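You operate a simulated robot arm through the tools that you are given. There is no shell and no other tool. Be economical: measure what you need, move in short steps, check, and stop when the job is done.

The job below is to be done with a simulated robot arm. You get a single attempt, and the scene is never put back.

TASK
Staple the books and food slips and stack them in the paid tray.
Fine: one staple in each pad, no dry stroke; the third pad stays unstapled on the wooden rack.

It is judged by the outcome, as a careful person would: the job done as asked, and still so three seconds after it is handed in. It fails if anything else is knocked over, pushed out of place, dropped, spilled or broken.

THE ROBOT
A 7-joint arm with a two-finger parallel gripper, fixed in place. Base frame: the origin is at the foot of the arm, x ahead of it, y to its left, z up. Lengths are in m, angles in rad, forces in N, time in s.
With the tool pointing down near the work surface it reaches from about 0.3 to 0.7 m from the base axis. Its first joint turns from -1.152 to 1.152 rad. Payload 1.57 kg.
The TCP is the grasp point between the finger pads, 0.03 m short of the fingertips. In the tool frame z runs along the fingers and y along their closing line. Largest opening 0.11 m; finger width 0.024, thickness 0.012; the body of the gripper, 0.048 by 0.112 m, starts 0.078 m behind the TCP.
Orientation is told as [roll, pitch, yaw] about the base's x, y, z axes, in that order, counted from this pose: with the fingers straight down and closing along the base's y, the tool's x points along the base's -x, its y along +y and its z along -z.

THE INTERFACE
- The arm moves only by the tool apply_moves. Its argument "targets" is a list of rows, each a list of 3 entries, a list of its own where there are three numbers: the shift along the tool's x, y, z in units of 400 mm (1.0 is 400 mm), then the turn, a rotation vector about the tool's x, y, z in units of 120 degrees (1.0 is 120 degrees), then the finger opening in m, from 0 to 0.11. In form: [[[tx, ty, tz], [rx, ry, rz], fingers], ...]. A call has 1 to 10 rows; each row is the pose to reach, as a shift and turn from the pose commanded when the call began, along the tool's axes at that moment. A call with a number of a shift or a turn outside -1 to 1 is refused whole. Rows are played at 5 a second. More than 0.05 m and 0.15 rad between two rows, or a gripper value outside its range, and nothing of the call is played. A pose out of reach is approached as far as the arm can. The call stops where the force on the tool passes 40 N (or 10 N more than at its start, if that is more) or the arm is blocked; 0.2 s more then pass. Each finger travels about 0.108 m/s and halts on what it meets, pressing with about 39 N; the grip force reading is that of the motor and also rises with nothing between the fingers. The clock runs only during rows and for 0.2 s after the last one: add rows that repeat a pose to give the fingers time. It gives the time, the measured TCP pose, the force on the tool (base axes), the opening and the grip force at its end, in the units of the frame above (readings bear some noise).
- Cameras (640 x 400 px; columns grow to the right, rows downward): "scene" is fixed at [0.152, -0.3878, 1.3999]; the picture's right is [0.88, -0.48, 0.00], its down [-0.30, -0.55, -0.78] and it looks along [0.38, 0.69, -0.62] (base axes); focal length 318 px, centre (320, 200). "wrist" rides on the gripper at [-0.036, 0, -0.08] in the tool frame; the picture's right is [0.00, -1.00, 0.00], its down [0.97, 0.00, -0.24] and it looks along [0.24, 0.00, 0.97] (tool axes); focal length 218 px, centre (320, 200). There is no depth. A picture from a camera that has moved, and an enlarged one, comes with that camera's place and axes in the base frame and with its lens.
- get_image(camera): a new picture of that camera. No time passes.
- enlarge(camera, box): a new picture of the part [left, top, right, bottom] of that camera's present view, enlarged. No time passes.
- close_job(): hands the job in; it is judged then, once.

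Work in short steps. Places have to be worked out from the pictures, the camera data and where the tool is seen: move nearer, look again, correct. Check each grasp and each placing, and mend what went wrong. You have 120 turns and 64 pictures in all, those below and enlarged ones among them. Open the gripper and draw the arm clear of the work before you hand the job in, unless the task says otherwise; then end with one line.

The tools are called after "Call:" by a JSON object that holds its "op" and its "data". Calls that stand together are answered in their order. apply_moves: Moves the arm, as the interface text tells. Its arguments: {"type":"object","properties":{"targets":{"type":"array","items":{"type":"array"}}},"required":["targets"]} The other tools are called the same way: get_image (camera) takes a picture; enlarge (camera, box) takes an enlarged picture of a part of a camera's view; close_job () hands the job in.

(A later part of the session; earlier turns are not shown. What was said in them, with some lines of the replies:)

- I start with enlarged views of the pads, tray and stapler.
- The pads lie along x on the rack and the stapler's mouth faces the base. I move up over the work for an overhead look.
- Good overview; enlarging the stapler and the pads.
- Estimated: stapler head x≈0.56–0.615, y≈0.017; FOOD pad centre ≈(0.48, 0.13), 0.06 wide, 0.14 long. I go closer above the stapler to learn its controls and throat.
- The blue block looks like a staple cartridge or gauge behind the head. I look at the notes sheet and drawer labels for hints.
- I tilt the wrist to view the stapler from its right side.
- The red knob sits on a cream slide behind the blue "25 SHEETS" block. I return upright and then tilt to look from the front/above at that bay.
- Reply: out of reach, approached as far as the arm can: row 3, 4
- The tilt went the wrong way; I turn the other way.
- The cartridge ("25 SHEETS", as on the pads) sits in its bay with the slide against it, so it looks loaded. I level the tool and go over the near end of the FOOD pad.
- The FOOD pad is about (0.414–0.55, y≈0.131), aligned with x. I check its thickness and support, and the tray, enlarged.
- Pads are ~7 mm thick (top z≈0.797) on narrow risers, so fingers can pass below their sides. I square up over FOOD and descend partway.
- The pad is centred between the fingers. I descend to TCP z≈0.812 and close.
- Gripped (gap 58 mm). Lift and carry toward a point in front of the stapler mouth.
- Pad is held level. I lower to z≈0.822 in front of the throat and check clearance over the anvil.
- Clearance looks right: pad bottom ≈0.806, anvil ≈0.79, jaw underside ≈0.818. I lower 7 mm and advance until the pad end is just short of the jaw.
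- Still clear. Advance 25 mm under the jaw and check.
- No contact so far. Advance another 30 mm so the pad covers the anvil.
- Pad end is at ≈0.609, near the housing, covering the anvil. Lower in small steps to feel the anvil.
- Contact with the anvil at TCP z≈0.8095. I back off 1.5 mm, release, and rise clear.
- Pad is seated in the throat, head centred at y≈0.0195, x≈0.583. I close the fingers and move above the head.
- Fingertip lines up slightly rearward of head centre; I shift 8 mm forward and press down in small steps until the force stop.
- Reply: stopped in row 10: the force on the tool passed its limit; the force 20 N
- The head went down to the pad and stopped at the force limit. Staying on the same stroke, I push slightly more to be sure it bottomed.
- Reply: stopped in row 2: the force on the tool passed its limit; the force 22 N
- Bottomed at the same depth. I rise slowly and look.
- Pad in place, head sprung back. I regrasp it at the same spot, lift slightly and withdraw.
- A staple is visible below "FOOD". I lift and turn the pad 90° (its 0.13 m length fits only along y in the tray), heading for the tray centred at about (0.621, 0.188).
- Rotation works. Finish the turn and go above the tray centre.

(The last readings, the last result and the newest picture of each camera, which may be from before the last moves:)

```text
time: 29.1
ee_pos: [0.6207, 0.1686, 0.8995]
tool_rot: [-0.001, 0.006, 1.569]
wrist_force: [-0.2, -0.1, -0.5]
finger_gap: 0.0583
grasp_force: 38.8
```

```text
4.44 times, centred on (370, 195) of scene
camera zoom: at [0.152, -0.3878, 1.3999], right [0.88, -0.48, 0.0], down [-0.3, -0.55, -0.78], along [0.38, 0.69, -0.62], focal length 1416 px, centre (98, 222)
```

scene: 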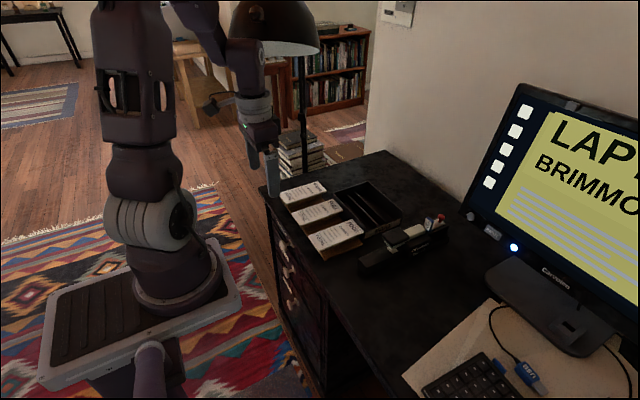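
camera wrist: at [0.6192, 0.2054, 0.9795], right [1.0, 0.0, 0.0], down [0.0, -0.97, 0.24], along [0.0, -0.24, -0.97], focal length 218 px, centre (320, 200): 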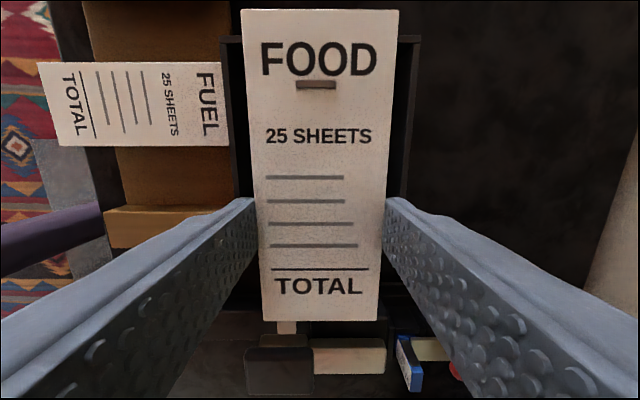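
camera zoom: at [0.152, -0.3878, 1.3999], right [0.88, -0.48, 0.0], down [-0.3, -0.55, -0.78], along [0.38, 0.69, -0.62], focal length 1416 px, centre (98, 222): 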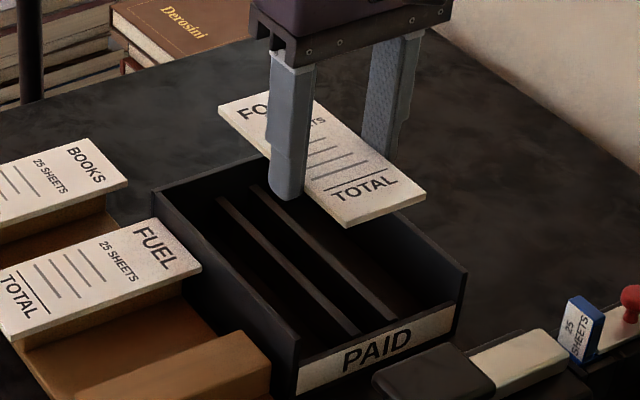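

Aligned over the tray. I lower to just above the ribs.

Call:
{"op": "apply_moves", "data": {"targets": [[[0, 0, 0.08], [0, 0, 0], 0.055], [[0, 0, 0.15], [0, 0, 0], 0.055], [[0, 0, 0.2], [0, 0, 0], 0.055], [[0, 0, 0.225], [0, 0, 0], 0.055]]}}

Call:
{"op": "enlarge", "data": {"camera": "scene", "box": [335, 170, 415, 230]}}

```text
time: 30.1
ee_pos: [0.621, 0.1698, 0.8125]
tool_rot: [-0.003, 0.006, 1.569]
wrist_force: [-10.3, -2.6, 36.8]
finger_gap: 0.0585
grasp_force: 38.8
```

```text
6.67 times, centred on (375, 200) of scene
camera zoom: at [0.151, -0.3881, 1.3999], right [0.88, -0.48, 0.0], down [-0.3, -0.55, -0.78], along [0.38, 0.69, -0.62], focal length 2124 px, centre (-47, 200)
```

zoom: 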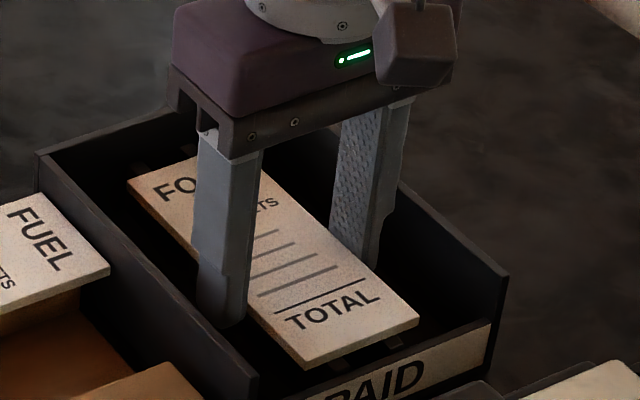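

Contact with the ribs (TCP z 0.8125). Back off 3 mm, release, rise.

Call:
{"op": "apply_moves", "data": {"targets": [[[0, 0, -0.008], [0, 0, 0], 0.055], [[0, 0, -0.008], [0, 0, 0], 0.065], [[0, 0, -0.008], [0, 0, 0], 0.074], [[0, 0, -0.008], [0, 0, 0], 0.074], [[0, 0, -0.08], [0, 0, 0], 0.074], [[0, 0, -0.18], [0, 0, 0], 0.074], [[0, 0, -0.3], [0, 0, 0], 0.085]]}}

Call:
{"op": "get_image", "data": {"camera": "wrist"}}

```text
time: 31.8
ee_pos: [0.6219, 0.1706, 0.9316]
tool_rot: [-0.001, 0.007, 1.568]
wrist_force: [-0.9, 0.3, 0.1]
finger_gap: 0.0851
grasp_force: 0.0
```

```text
19 pictures are left
camera wrist: at [0.6206, 0.2071, 1.0114], right [1.0, 0.0, 0.0], down [0.0, -0.97, 0.24], along [0.0, -0.24, -0.97], focal length 218 px, centre (320, 200)
```

wrist: 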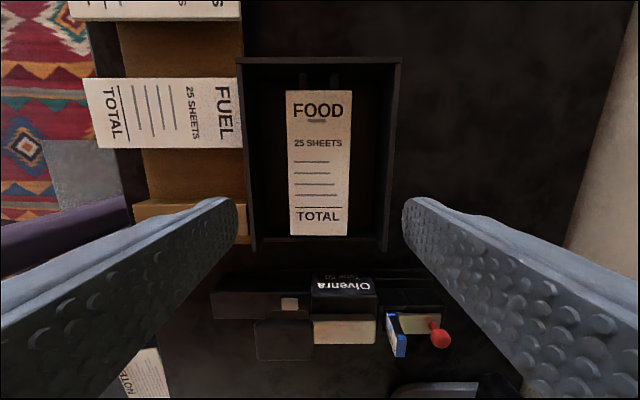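

FOOD lies flat on the ribs. Next, BOOKS: I turn back and move toward it at height.

Call:
{"op": "apply_moves", "data": {"targets": [[[-0.04, 0.04, -0.02], [0, 0, 0.068], 0.085], [[-0.08, 0.08, -0.05], [0, 0, 0.136], 0.085], [[-0.12, 0.12, -0.05], [0, 0, 0.204], 0.085], [[-0.16, 0.16, -0.05], [0, 0, 0.272], 0.085], [[-0.2, 0.2, -0.05], [0, 0, 0.34], 0.085], [[-0.24, 0.24, -0.05], [0, 0, 0.408], 0.085], [[-0.28, 0.28, -0.05], [0, 0, 0.476], 0.085], [[-0.32, 0.32, -0.05], [0, 0, 0.544], 0.085], [[-0.36, 0.36, -0.05], [0, 0, 0.612], 0.085], [[-0.4, 0.4, -0.05], [0, 0, 0.68], 0.085]]}}

Call:
{"op": "apply_moves", "data": {"targets": [[[0, 0, 0.03], [0, 0, 0.035], 0.085], [[0, 0, 0.06], [0, 0, 0.0688], 0.085]]}}

Call:
{"op": "get_image", "data": {"camera": "wrist"}}

```text
time: 33.7
ee_pos: [0.5323, 0.2307, 0.9417]
tool_rot: [-0.012, 0.017, 0.144]
wrist_force: [0.3, -0.1, 0.8]
finger_gap: 0.085
grasp_force: 0.1
stopped in row 9: the arm was blocked; the commanded pose is now the measured one
```

```text
time: 34.3
ee_pos: [0.5304, 0.2379, 0.921]
tool_rot: [-0.008, 0.01, 0.008]
wrist_force: [0.3, 0.6, 0.4]
finger_gap: 0.0849
grasp_force: 0.1
```

```text
18 pictures are left
camera wrist: at [0.5661, 0.2384, 1.0008], right [0.01, -1.0, 0.01], down [-0.97, 0.0, 0.25], along [-0.25, -0.01, -0.97], focal length 218 px, centre (320, 200)
```

wrist: 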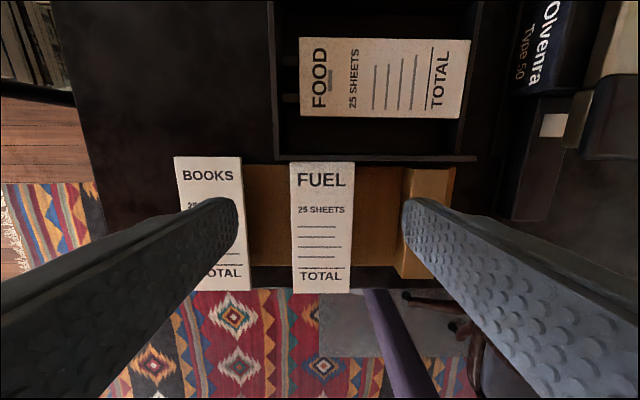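

The move was cut short mid-way, but posture is fine now. BOOKS is at x≈0.413–0.553, y≈0.338; I move above it.

Call:
{"op": "apply_moves", "data": {"targets": [[[0.04, 0.065, 0], [0, 0, 0], 0.085], [[0.08, 0.13, 0], [0, 0, 0.004], 0.085], [[0.12, 0.2, 0.03], [0, 0, 0.004], 0.085], [[0.155, 0.25, 0.1], [0, 0, 0.004], 0.085], [[0.155, 0.25, 0.17], [0, 0, 0.004], 0.085]]}}

Call:
{"op": "get_image", "data": {"camera": "wrist"}}

Call:
{"op": "get_image", "data": {"camera": "scene"}}

```text
time: 35.5
ee_pos: [0.4636, 0.3399, 0.8543]
tool_rot: [-0.009, 0.007, 0.004]
wrist_force: [0.0, 0.1, 0.9]
finger_gap: 0.085
grasp_force: 0.0
```

```text
17 pictures are left
camera wrist: at [0.4996, 0.342, 0.9333], right [0.0, -1.0, 0.01], down [-0.97, 0.0, 0.25], along [-0.25, -0.01, -0.97], focal length 218 px, centre (320, 200)
```

wrist: 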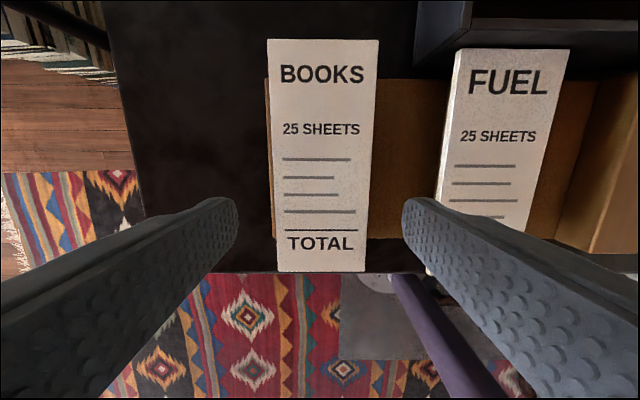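

```text
16 pictures are left
```

scene: 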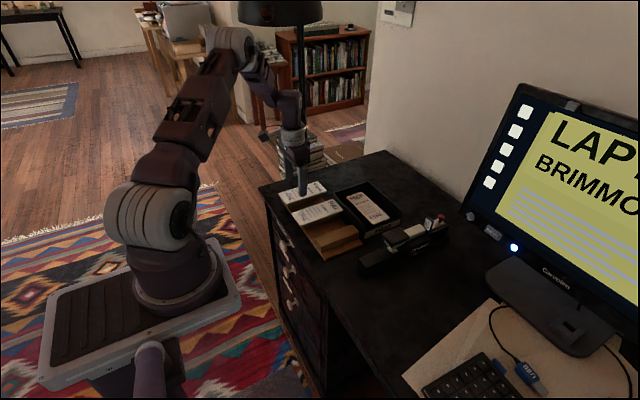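

BOOKS is centred. I descend, grip and lift.

Call:
{"op": "apply_moves", "data": {"targets": [[[-0.008, 0, 0.05], [0, 0, 0], 0.085], [[-0.008, 0, 0.101], [0, 0, 0], 0.085], [[-0.008, 0, 0.101], [0, 0, 0], 0.07], [[-0.008, 0, 0.101], [0, 0, 0], 0.055], [[-0.008, 0, 0.101], [0, 0, 0], 0.055]]}}

Call:
{"op": "apply_moves", "data": {"targets": [[[0, 0, -0.05], [0, 0, 0], 0.055], [[0, 0, -0.12], [0, 0, 0], 0.055], [[0, 0, -0.2], [0, 0, 0], 0.055], [[0.02, -0.1, -0.2], [0, 0, 0], 0.055], [[0.04, -0.2, -0.2], [0, 0, 0], 0.055], [[0.06, -0.3, -0.2], [0, 0, 0], 0.055], [[0.08, -0.4, -0.2], [0, 0, 0], 0.055], [[0.09, -0.5, -0.2], [0, 0, 0], 0.055], [[0.09, -0.6, -0.2], [0, 0, 0], 0.055], [[0.09, -0.7, -0.2], [0, 0, 0], 0.055]]}}

```text
time: 36.7
ee_pos: [0.4677, 0.3402, 0.8139]
tool_rot: [-0.011, 0.007, 0.004]
wrist_force: [-0.8, -0.4, 0.1]
finger_gap: 0.0583
grasp_force: 38.7
```

```text
time: 38.9
ee_pos: [0.4327, 0.0594, 0.8964]
tool_rot: [-0.012, 0.007, 0.004]
wrist_force: [0.4, -0.4, 0.2]
finger_gap: 0.0582
grasp_force: 39.0
```

BOOKS is held. I go to the stapler line, level small tilts, and lower to the insertion height.

Call:
{"op": "apply_moves", "data": {"targets": [[[0, -0.1, 0], [-0.005, -0.003, 0.002], 0.055], [[0, -0.1, 0.1], [-0.005, -0.003, 0.002], 0.055], [[0, -0.1, 0.18], [-0.005, -0.003, 0.002], 0.055], [[0, -0.1, 0.204], [-0.005, -0.003, 0.002], 0.055]]}}

Call:
{"op": "get_image", "data": {"camera": "wrist"}}

```text
time: 39.9
ee_pos: [0.4318, 0.0188, 0.8171]
tool_rot: [0.0, 0.001, -0.001]
wrist_force: [0.8, -0.1, 0.1]
finger_gap: 0.0587
grasp_force: 38.8
```

```text
15 pictures are left
camera wrist: at [0.4672, 0.0186, 0.8959], right [0.0, -1.0, 0.0], down [-0.97, 0.0, 0.24], along [-0.24, 0.0, -0.97], focal length 218 px, centre (320, 200)
```

wrist: 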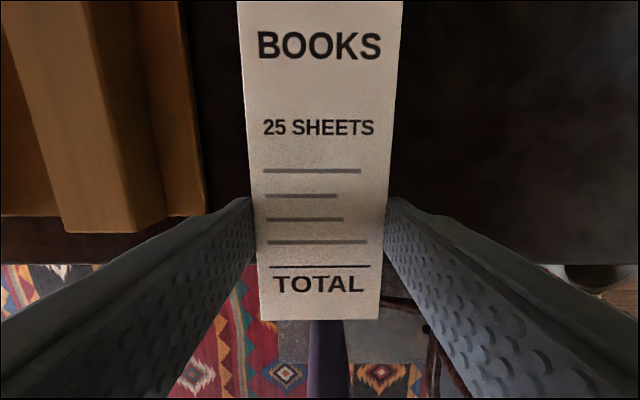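

Same pose as with FOOD. Insert along +x to TCP x≈0.524.

Call:
{"op": "apply_moves", "data": {"targets": [[[0, 0, 0.0075], [0, 0, 0], 0.055], [[-0.05, 0, 0.0075], [0, 0, 0], 0.055], [[-0.1, 0, 0.0075], [0, 0, 0], 0.055], [[-0.15, 0, 0.0075], [0, 0, 0], 0.055], [[-0.19, 0, 0.0075], [0, 0, 0], 0.055], [[-0.23, 0, 0.0075], [0, 0, 0], 0.055]]}}

Call:
{"op": "enlarge", "data": {"camera": "scene", "box": [365, 215, 435, 265]}}

```text
time: 41.3
ee_pos: [0.5225, 0.0186, 0.8114]
tool_rot: [0.001, 0.003, 0.001]
wrist_force: [-7.3, -0.1, 3.2]
finger_gap: 0.0584
grasp_force: 39.0
```

```text
8.00 times, centred on (400, 240) of scene
camera zoom: at [0.1518, -0.3878, 1.3999], right [0.88, -0.48, 0.0], down [-0.3, -0.55, -0.78], along [0.38, 0.69, -0.62], focal length 2548 px, centre (-320, -120)
```

zoom: 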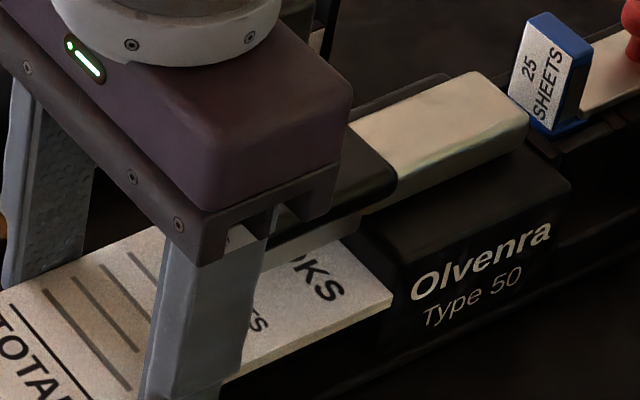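

The pad end touches the throat stop and lies on the anvil. Back off 1.5 mm, release, rise, close the fingers and go above the head.

Call:
{"op": "apply_moves", "data": {"targets": [[[0.004, 0, 0], [0, 0, 0], 0.055], [[0.004, 0, 0], [0, 0, 0], 0.07], [[0.004, 0, 0], [0, 0, 0], 0.085], [[0.004, 0, 0], [0, 0, 0], 0.085], [[0.004, 0, -0.1], [0, 0, 0], 0.085], [[0.004, 0, -0.2], [0, 0, 0], 0.085], [[0.004, 0, -0.3], [0, 0, 0], 0.085]]}}

Call:
{"op": "apply_moves", "data": {"targets": [[[-0.065, 0, 0], [0, 0, 0], 0.05], [[-0.13, 0, 0], [0, 0, 0], 0.02], [[-0.13, 0, 0], [0, 0, 0], 0.0], [[-0.13, 0, 0], [0, 0, 0], 0.0], [[-0.13, 0, 0.04], [0, 0, 0], 0.0]]}}

Call:
{"op": "enlarge", "data": {"camera": "scene", "box": [345, 195, 445, 270]}}

```text
time: 42.9
ee_pos: [0.5213, 0.0176, 0.9337]
tool_rot: [0.0, 0.003, -0.003]
wrist_force: [0.6, 0.6, -0.2]
finger_gap: 0.0848
grasp_force: 0.1
```

```text
time: 44.1
ee_pos: [0.5739, 0.0186, 0.9159]
tool_rot: [0.0, 0.001, -0.002]
wrist_force: [0.1, 0.6, 0.3]
finger_gap: 0.0003
grasp_force: 21.2
```

```text
5.33 times, centred on (395, 232) of scene
camera zoom: at [0.152, -0.3878, 1.3999], right [0.88, -0.48, 0.0], down [-0.3, -0.55, -0.78], along [0.38, 0.69, -0.62], focal length 1699 px, centre (-80, 27)
```

zoom: 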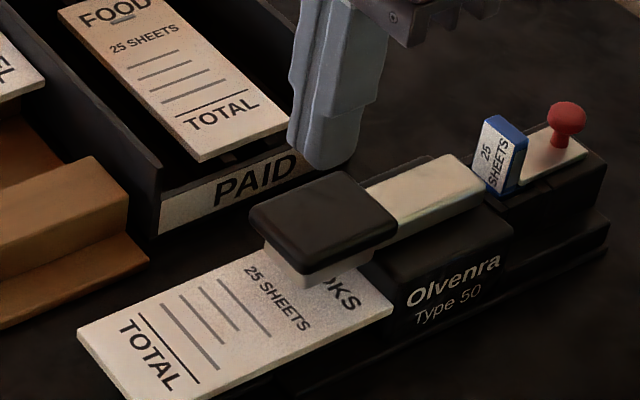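

BOOKS sits identically under the head. One continuous press down.

Call:
{"op": "apply_moves", "data": {"targets": [[[0, 0, 0.04], [0, 0, 0], 0], [[0, 0, 0.065], [0, 0, 0], 0], [[0, 0, 0.08], [0, 0, 0], 0], [[0, 0, 0.09], [0, 0, 0], 0], [[0, 0, 0.1], [0, 0, 0], 0], [[0, 0, 0.11], [0, 0, 0], 0], [[0, 0, 0.12], [0, 0, 0], 0], [[0, 0, 0.13], [0, 0, 0], 0], [[0, 0, 0.14], [0, 0, 0], 0], [[0, 0, 0.15], [0, 0, 0], 0]]}}

```text
time: 46.5
ee_pos: [0.5745, 0.0185, 0.8576]
tool_rot: [0.0, -0.001, -0.001]
wrist_force: [-9.4, -0.4, 19.1]
finger_gap: 0.0
grasp_force: 21.7
stopped in row 10: the force on the tool passed its limit (the readings are from after the stop); the commanded pose is now the measured one
```

Same depth as before. A tiny extra push on the same stroke for parity, then rise.

Call:
{"op": "apply_moves", "data": {"targets": [[[0, 0, 0.005], [0, 0, 0], 0], [[0, 0, 0.01], [0, 0, 0], 0]]}}

Call:
{"op": "apply_moves", "data": {"targets": [[[0, 0, -0.02], [0, 0, 0], 0], [[0, 0, -0.06], [0, 0, 0], 0], [[0, 0, -0.12], [0, 0, 0], 0], [[0, 0, -0.18], [0, 0, 0], 0], [[0.07, 0, -0.18], [0, 0, 0], 0.04], [[0.13, 0, -0.18], [0, 0, 0], 0.085], [[0.13, 0, -0.18], [0, 0, 0], 0.085]]}}

Call:
{"op": "get_image", "data": {"camera": "wrist"}}

```text
time: 46.9
ee_pos: [0.5752, 0.0191, 0.8584]
tool_rot: [0.0, 0.002, 0.001]
wrist_force: [-10.0, 0.0, 20.1]
finger_gap: 0.0003
grasp_force: 21.3
stopped in row 2: the force on the tool passed its limit (the readings are from after the stop); the commanded pose is now the measured one
```

```text
time: 48.5
ee_pos: [0.5206, 0.0179, 0.928]
tool_rot: [-0.003, 0.0, -0.001]
wrist_force: [-0.4, -0.1, 0.2]
finger_gap: 0.0849
grasp_force: 0.0
```

```text
12 pictures are left
camera wrist: at [0.557, 0.0177, 1.0078], right [0.0, -1.0, 0.0], down [-0.97, 0.0, 0.24], along [-0.24, 0.0, -0.97], focal length 218 px, centre (320, 200)
```

wrist: 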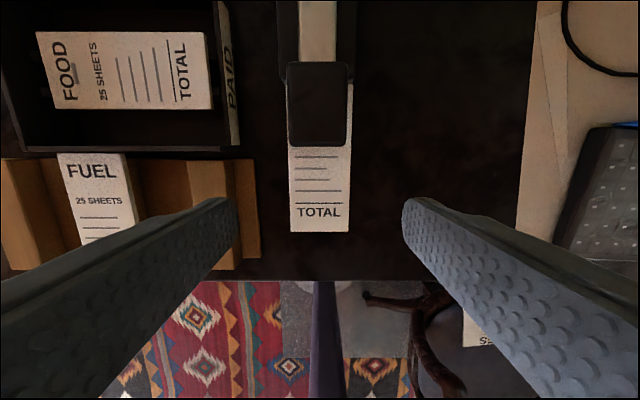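

Pad in place. Regrasp at TCP (0.522, 0.019, 0.8115), lift slightly and withdraw.

Call:
{"op": "apply_moves", "data": {"targets": [[[-0.003, 0, 0.1], [0, 0, 0], 0.085], [[-0.003, 0, 0.2], [0, 0, 0], 0.085], [[-0.003, 0, 0.291], [0, 0, 0], 0.085], [[-0.003, 0, 0.291], [0, 0, 0], 0.07], [[-0.003, 0, 0.291], [0, 0, 0], 0.055], [[-0.003, 0, 0.291], [0, 0, 0], 0.055]]}}

Call:
{"op": "apply_moves", "data": {"targets": [[[0, 0, -0.01], [0, 0, 0], 0.055], [[0.06, 0, -0.01], [0, 0, 0], 0.055], [[0.13, 0, -0.01], [0, 0, 0], 0.055], [[0.2, 0, -0.01], [0, 0, 0], 0.055], [[0.25, 0, -0.04], [0, 0, 0], 0.055], [[0.25, 0, -0.14], [0, 0, 0], 0.055], [[0.25, 0, -0.2], [0, 0, 0], 0.055]]}}

Call:
{"op": "get_image", "data": {"camera": "wrist"}}

```text
time: 49.9
ee_pos: [0.5239, 0.0179, 0.8117]
tool_rot: [-0.001, 0.0, -0.001]
wrist_force: [-1.5, -0.3, -0.2]
finger_gap: 0.0582
grasp_force: 39.2
```

```text
time: 51.5
ee_pos: [0.4231, 0.0199, 0.8926]
tool_rot: [-0.002, 0.001, -0.002]
wrist_force: [0.5, -0.7, 0.4]
finger_gap: 0.0584
grasp_force: 39.0
```

```text
11 pictures are left
camera wrist: at [0.4582, 0.0192, 0.9719], right [0.0, -1.0, 0.0], down [-0.97, 0.0, 0.24], along [-0.24, 0.0, -0.97], focal length 218 px, centre (320, 200)
```

wrist: 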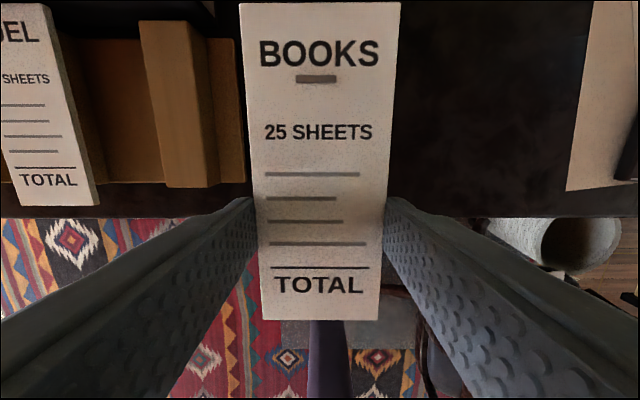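

Staple in BOOKS too. Repeat the carry and 90° turn to the tray.

Call:
{"op": "apply_moves", "data": {"targets": [[[-0.02, 0.01, -0.06], [0, 0, -0.068], 0.055], [[-0.05, 0.03, -0.12], [0, 0, -0.136], 0.055], [[-0.08, 0.05, -0.147], [0, 0, -0.204], 0.055], [[-0.11, 0.08, -0.147], [0, 0, -0.272], 0.055], [[-0.14, 0.1, -0.147], [0, 0, -0.34], 0.055], [[-0.17, 0.13, -0.147], [0, 0, -0.408], 0.055], [[-0.2, 0.15, -0.147], [0, 0, -0.476], 0.055], [[-0.23, 0.18, -0.147], [0, 0, -0.544], 0.055], [[-0.26, 0.21, -0.147], [0, 0, -0.612], 0.055], [[-0.29, 0.25, -0.147], [0, 0, -0.68], 0.055]]}}

```text
time: 53.7
ee_pos: [0.54, 0.1181, 0.9519]
tool_rot: [-0.001, 0.001, 1.425]
wrist_force: [-0.6, -0.5, 0.2]
finger_gap: 0.0581
grasp_force: 39.0
```

Call:
{"op": "apply_moves", "data": {"targets": [[[-0.052, -0.06, 0], [0, 0, -0.035], 0.055], [[-0.104, -0.12, 0.02], [0, 0, -0.069], 0.055], [[-0.155, -0.183, 0.06], [0, 0, -0.069], 0.055], [[-0.155, -0.183, 0.125], [0, 0, -0.069], 0.055]]}}

Call:
{"op": "get_image", "data": {"camera": "wrist"}}

Call:
{"op": "enlarge", "data": {"camera": "scene", "box": [325, 160, 425, 235]}}

```text
time: 54.7
ee_pos: [0.6213, 0.169, 0.9016]
tool_rot: [-0.001, 0.002, 1.569]
wrist_force: [0.6, -0.5, -0.7]
finger_gap: 0.0584
grasp_force: 38.8
```

```text
10 pictures are left
camera wrist: at [0.6201, 0.2056, 0.981], right [1.0, 0.0, 0.0], down [0.0, -0.97, 0.24], along [0.0, -0.24, -0.97], focal length 218 px, centre (320, 200)
```

wrist: 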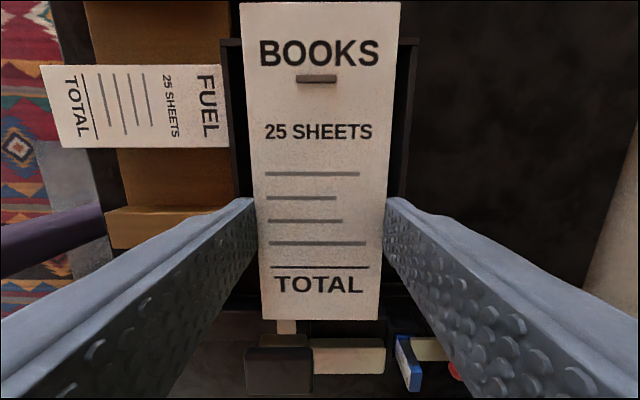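

```text
5.33 times, centred on (375, 198) of scene
camera zoom: at [0.152, -0.3878, 1.3999], right [0.88, -0.48, 0.0], down [-0.3, -0.55, -0.78], along [0.38, 0.69, -0.62], focal length 1699 px, centre (27, 213)
```

zoom: 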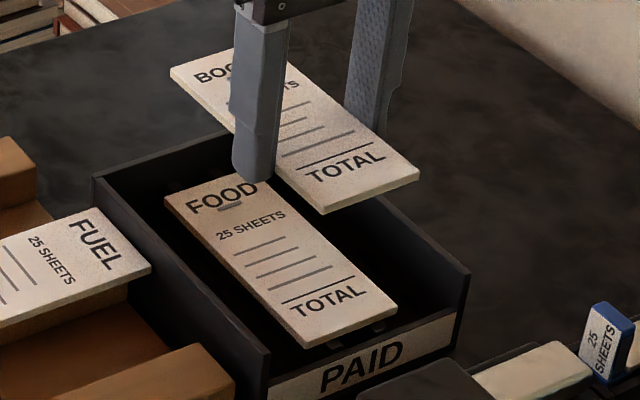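

Since the fingertips reach ~15 mm below the pad they would strike FOOD's edges; I'll set BOOKS on the empty riser and regrasp it nearer the fingertips. First back up and turn back.

Call:
{"op": "apply_moves", "data": {"targets": [[[0, 0, -0.065], [0, 0, 0], 0.055], [[0, 0, -0.125], [0, 0, 0], 0.055], [[0.05, 0.06, -0.125], [0, 0, 0], 0.055], [[0.1, 0.12, -0.125], [0, 0, 0.035], 0.055], [[0.13, 0.2, -0.125], [0, 0, 0.069], 0.055]]}}

Call:
{"op": "apply_moves", "data": {"targets": [[[0, 0.02, 0], [0, 0, 0.068], 0.055], [[0, 0.04, 0], [0, 0, 0.136], 0.055], [[0, 0.06, 0], [0, 0, 0.204], 0.055], [[0, 0.08, 0], [0, 0, 0.272], 0.055], [[0, 0.1, 0], [0, 0, 0.34], 0.055], [[0, 0.12, 0], [0, 0, 0.408], 0.055], [[0, 0.14, 0], [0, 0, 0.476], 0.055], [[0, 0.16, 0], [0, 0, 0.544], 0.055], [[0, 0.17, 0], [0, 0, 0.612], 0.055], [[0, 0.185, 0], [0, 0, 0.68], 0.055]]}}

```text
time: 55.9
ee_pos: [0.5416, 0.117, 0.9511]
tool_rot: [-0.001, 0.0, 1.423]
wrist_force: [-0.1, -0.1, 0.0]
finger_gap: 0.0586
grasp_force: 38.8
```

```text
time: 58.1
ee_pos: [0.4687, 0.1275, 0.9531]
tool_rot: [0.0, 0.0, -0.002]
wrist_force: [0.1, -0.5, 0.9]
finger_gap: 0.0585
grasp_force: 39.1
```

Lower toward the riser (TCP x 0.463, keeping off the tray wall).

Call:
{"op": "apply_moves", "data": {"targets": [[[0.015, 0.005, 0.08], [0, 0, 0], 0.055], [[0.015, 0.005, 0.18], [0, 0, 0], 0.055], [[0.015, 0.005, 0.27], [0, 0, 0], 0.055], [[0.015, 0.005, 0.32], [0, 0, 0], 0.055], [[0.015, 0.005, 0.343], [0, 0, 0], 0.055]]}}

Call:
{"op": "enlarge", "data": {"camera": "scene", "box": [290, 190, 390, 265]}}

```text
time: 59.3
ee_pos: [0.4638, 0.1317, 0.8152]
tool_rot: [0.001, -0.001, -0.001]
wrist_force: [-1.6, -0.5, 6.3]
finger_gap: 0.0586
grasp_force: 39.2
```

```text
5.33 times, centred on (340, 228) of scene
camera zoom: at [0.1519, -0.3879, 1.3999], right [0.88, -0.48, 0.0], down [-0.3, -0.55, -0.78], along [0.38, 0.69, -0.62], focal length 1699 px, centre (213, 53)
```

zoom: 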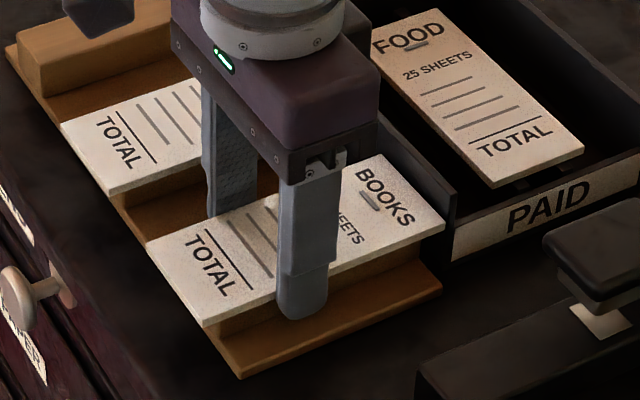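

Resting on the riser. Release, rise 10 mm, shift 15 mm toward its centre, and regrip.

Call:
{"op": "apply_moves", "data": {"targets": [[[0, 0, 0], [0, 0, 0], 0.07], [[0, 0, 0], [0, 0, 0], 0.075], [[0, 0, -0.025], [0, 0, 0], 0.075], [[-0.0375, 0, -0.025], [0, 0, 0], 0.075], [[-0.0375, 0, -0.025], [0, 0, 0], 0.055], [[-0.0375, 0, -0.025], [0, 0, 0], 0.055], [[-0.0375, 0, -0.025], [0, 0, 0], 0.055]]}}

Call:
{"op": "apply_moves", "data": {"targets": [[[0, 0, -0.05], [0, 0, 0], 0.055], [[0, 0, -0.12], [0, 0, 0], 0.055], [[0, 0, -0.22], [0, 0, 0], 0.055], [[0, 0, -0.31], [0, 0, 0], 0.055]]}}

Call:
{"op": "get_image", "data": {"camera": "wrist"}}

```text
time: 60.9
ee_pos: [0.4785, 0.132, 0.8248]
tool_rot: [0.001, 0.0, -0.002]
wrist_force: [-0.1, -0.2, 0.2]
finger_gap: 0.0583
grasp_force: 38.8
```

```text
time: 61.9
ee_pos: [0.4762, 0.1333, 0.9508]
tool_rot: [-0.001, 0.001, -0.001]
wrist_force: [0.3, -0.1, -0.6]
finger_gap: 0.0584
grasp_force: 39.2
```

```text
7 pictures are left
camera wrist: at [0.5114, 0.1322, 1.0302], right [0.0, -1.0, 0.0], down [-0.97, 0.0, 0.24], along [-0.24, 0.0, -0.97], focal length 218 px, centre (320, 200)
```

wrist: 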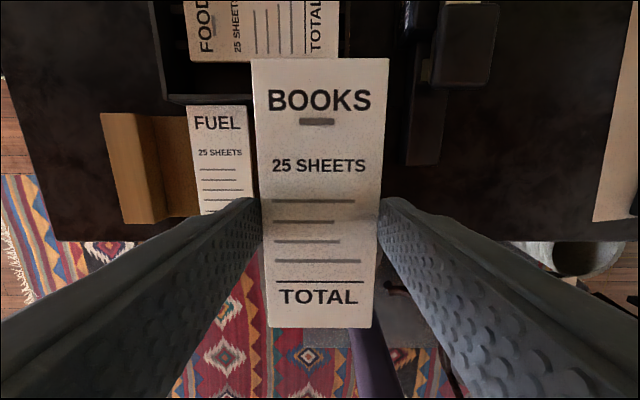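

Held near the tips and level. Turn 90° again toward the tray.

Call:
{"op": "apply_moves", "data": {"targets": [[[-0.016, 0, 0], [0, 0, -0.068], 0.055], [[-0.032, 0, 0], [0, 0, -0.136], 0.055], [[-0.048, 0, 0], [0, 0, -0.204], 0.055], [[-0.064, 0, 0], [0, 0, -0.272], 0.055], [[-0.08, 0, 0], [0, 0, -0.34], 0.055], [[-0.096, 0, 0], [0, 0, -0.408], 0.055], [[-0.112, 0, 0], [0, 0, -0.476], 0.055], [[-0.128, 0, 0], [0, 0, -0.544], 0.055], [[-0.144, 0, 0], [0, 0, -0.612], 0.055], [[-0.16, 0, 0], [0, 0, -0.68], 0.055]]}}

```text
time: 64.1
ee_pos: [0.5427, 0.1304, 0.948]
tool_rot: [-0.001, 0.001, 1.425]
wrist_force: [0.3, -0.6, -0.3]
finger_gap: 0.0586
grasp_force: 38.9
```

Call:
{"op": "apply_moves", "data": {"targets": [[[-0.053, -0.058, 0], [0, 0, -0.035], 0.055], [[-0.106, -0.117, 0.02], [0, 0, -0.0695], 0.055], [[-0.1586, -0.1758, 0.06], [0, 0, -0.0695], 0.055], [[-0.1586, -0.1758, 0.15], [0, 0, -0.0695], 0.055], [[-0.1586, -0.1758, 0.22], [0, 0, -0.0695], 0.055], [[-0.1586, -0.1758, 0.255], [0, 0, -0.0695], 0.055]]}}

Call:
{"op": "enlarge", "data": {"camera": "scene", "box": [325, 160, 425, 235]}}

```text
time: 65.5
ee_pos: [0.6214, 0.1826, 0.8462]
tool_rot: [0.0, -0.001, 1.57]
wrist_force: [-1.0, -0.6, 0.2]
finger_gap: 0.0583
grasp_force: 39.2
```

```text
5.33 times, centred on (375, 198) of scene
camera zoom: at [0.152, -0.3878, 1.3999], right [0.88, -0.48, 0.0], down [-0.3, -0.55, -0.78], along [0.38, 0.69, -0.62], focal length 1699 px, centre (27, 213)
```

zoom: 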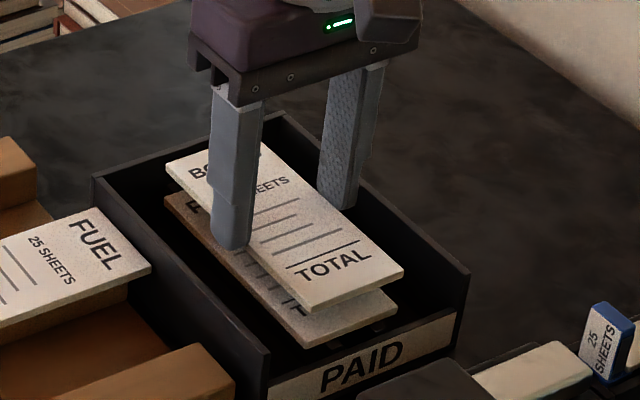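

Directly over FOOD. Lower another 10 mm gently.

Call:
{"op": "apply_moves", "data": {"targets": [[[0, 0, 0.01], [0, 0, 0], 0.055], [[0, 0, 0.018], [0, 0, 0], 0.055], [[0, 0, 0.026], [0, 0, 0], 0.055]]}}

```text
time: 66.3
ee_pos: [0.6204, 0.1824, 0.8376]
tool_rot: [0.0, 0.001, 1.57]
wrist_force: [0.3, 0.2, -0.3]
finger_gap: 0.0585
grasp_force: 38.9
```

Call:
{"op": "apply_moves", "data": {"targets": [[[0, 0, 0.004], [0, 0, 0], 0.055], [[0, 0, 0.008], [0, 0, 0], 0.055]]}}

Call:
{"op": "enlarge", "data": {"camera": "scene", "box": [335, 175, 415, 235]}}

```text
time: 66.9
ee_pos: [0.6206, 0.1834, 0.8331]
tool_rot: [0.0, 0.0, 1.567]
wrist_force: [-0.1, 0.3, 0.3]
finger_gap: 0.0583
grasp_force: 39.1
```

```text
6.67 times, centred on (375, 205) of scene
camera zoom: at [0.152, -0.3878, 1.3999], right [0.88, -0.48, 0.0], down [-0.3, -0.55, -0.78], along [0.38, 0.69, -0.62], focal length 2124 px, centre (-47, 167)
```

zoom: 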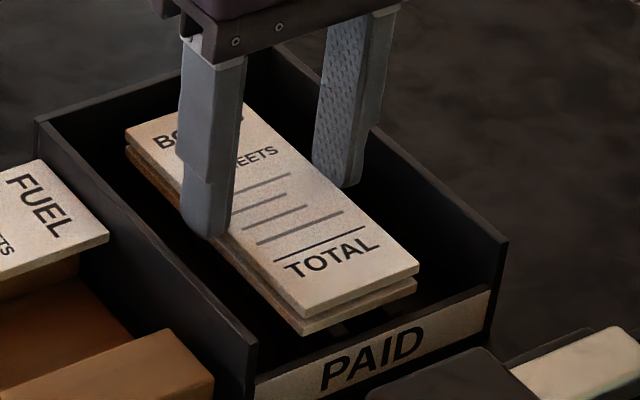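

Only a few mm remain and the stack is well aligned. Release and rise clear.

Call:
{"op": "apply_moves", "data": {"targets": [[[0, 0, 0], [0, 0, 0], 0.062], [[0, 0, 0], [0, 0, 0], 0.072], [[0, 0, 0], [0, 0, 0], 0.074], [[0, 0, -0.05], [0, 0, 0], 0.074], [[0, 0, -0.15], [0, 0, 0], 0.074], [[0, 0, -0.27], [0, 0, 0], 0.074], [[0.05, 0.05, -0.37], [0, 0, 0], 0.085]]}}

Call:
{"op": "get_image", "data": {"camera": "wrist"}}

Call:
{"op": "enlarge", "data": {"camera": "scene", "box": [270, 150, 470, 290]}}

```text
time: 68.5
ee_pos: [0.6002, 0.1618, 0.9815]
tool_rot: [0.0, 0.002, 1.569]
wrist_force: [1.0, -0.4, 0.4]
finger_gap: 0.0848
grasp_force: 0.1
```

```text
4 pictures are left
camera wrist: at [0.5993, 0.198, 1.0614], right [1.0, 0.0, 0.0], down [0.0, -0.97, 0.24], along [0.0, -0.24, -0.97], focal length 218 px, centre (320, 200)
```

wrist: 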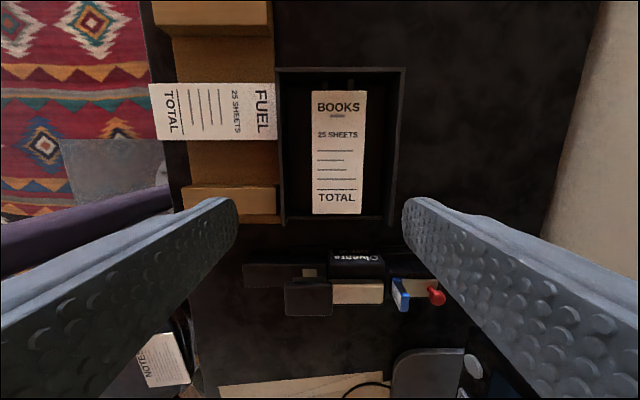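

```text
2.86 times, centred on (370, 220) of scene
camera zoom: at [0.152, -0.3878, 1.3999], right [0.88, -0.48, 0.0], down [-0.3, -0.55, -0.78], along [0.38, 0.69, -0.62], focal length 910 px, centre (177, 143)
```

zoom: 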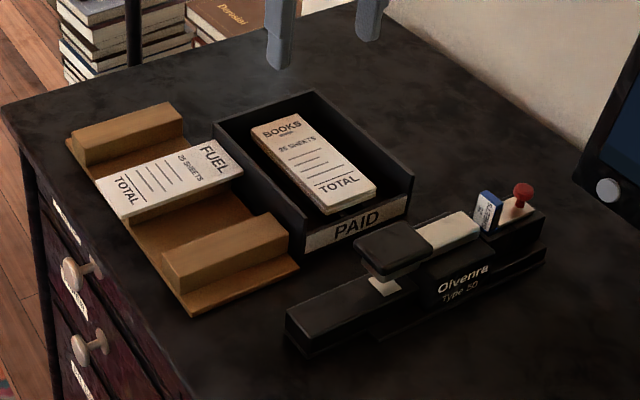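

Both stapled pads are stacked in the tray, FUEL remains on the rack, stapler in place. I draw the arm clear.

Call:
{"op": "apply_moves", "data": {"targets": [[[0, 0.08, -0.05], [0, 0, 0], 0.085], [[0, 0.18, -0.1], [0, 0, 0], 0.085], [[0, 0.28, -0.12], [0, 0, 0], 0.085], [[0, 0.38, -0.12], [0, 0, 0], 0.085]]}}

Call:
{"op": "get_image", "data": {"camera": "scene"}}

```text
time: 69.5
ee_pos: [0.4491, 0.1612, 1.031]
tool_rot: [0.0, 0.001, 1.567]
wrist_force: [-0.3, -0.3, 0.4]
finger_gap: 0.085
grasp_force: 0.0
```

```text
2 pictures are left
```

scene: 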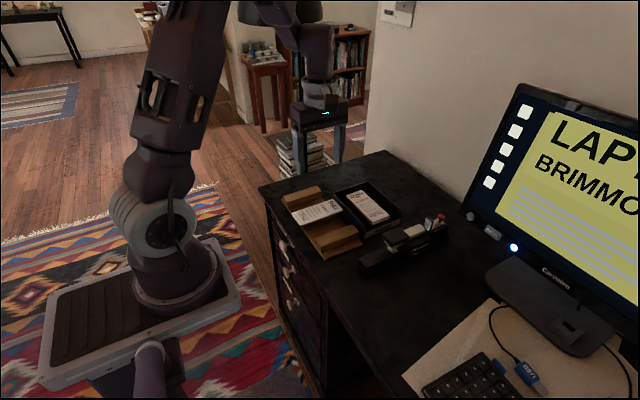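

The arm is clear and everything is in place, so I hand the job in.

Call:
{"op": "close_job", "data": {}}

```text
The job is handed in.
```

The FOOD and BOOKS pads each have one visible staple and are stacked in the PAID tray; FUEL is still unstapled on the wooden rack, and the stapler was never pressed without a pad in it.
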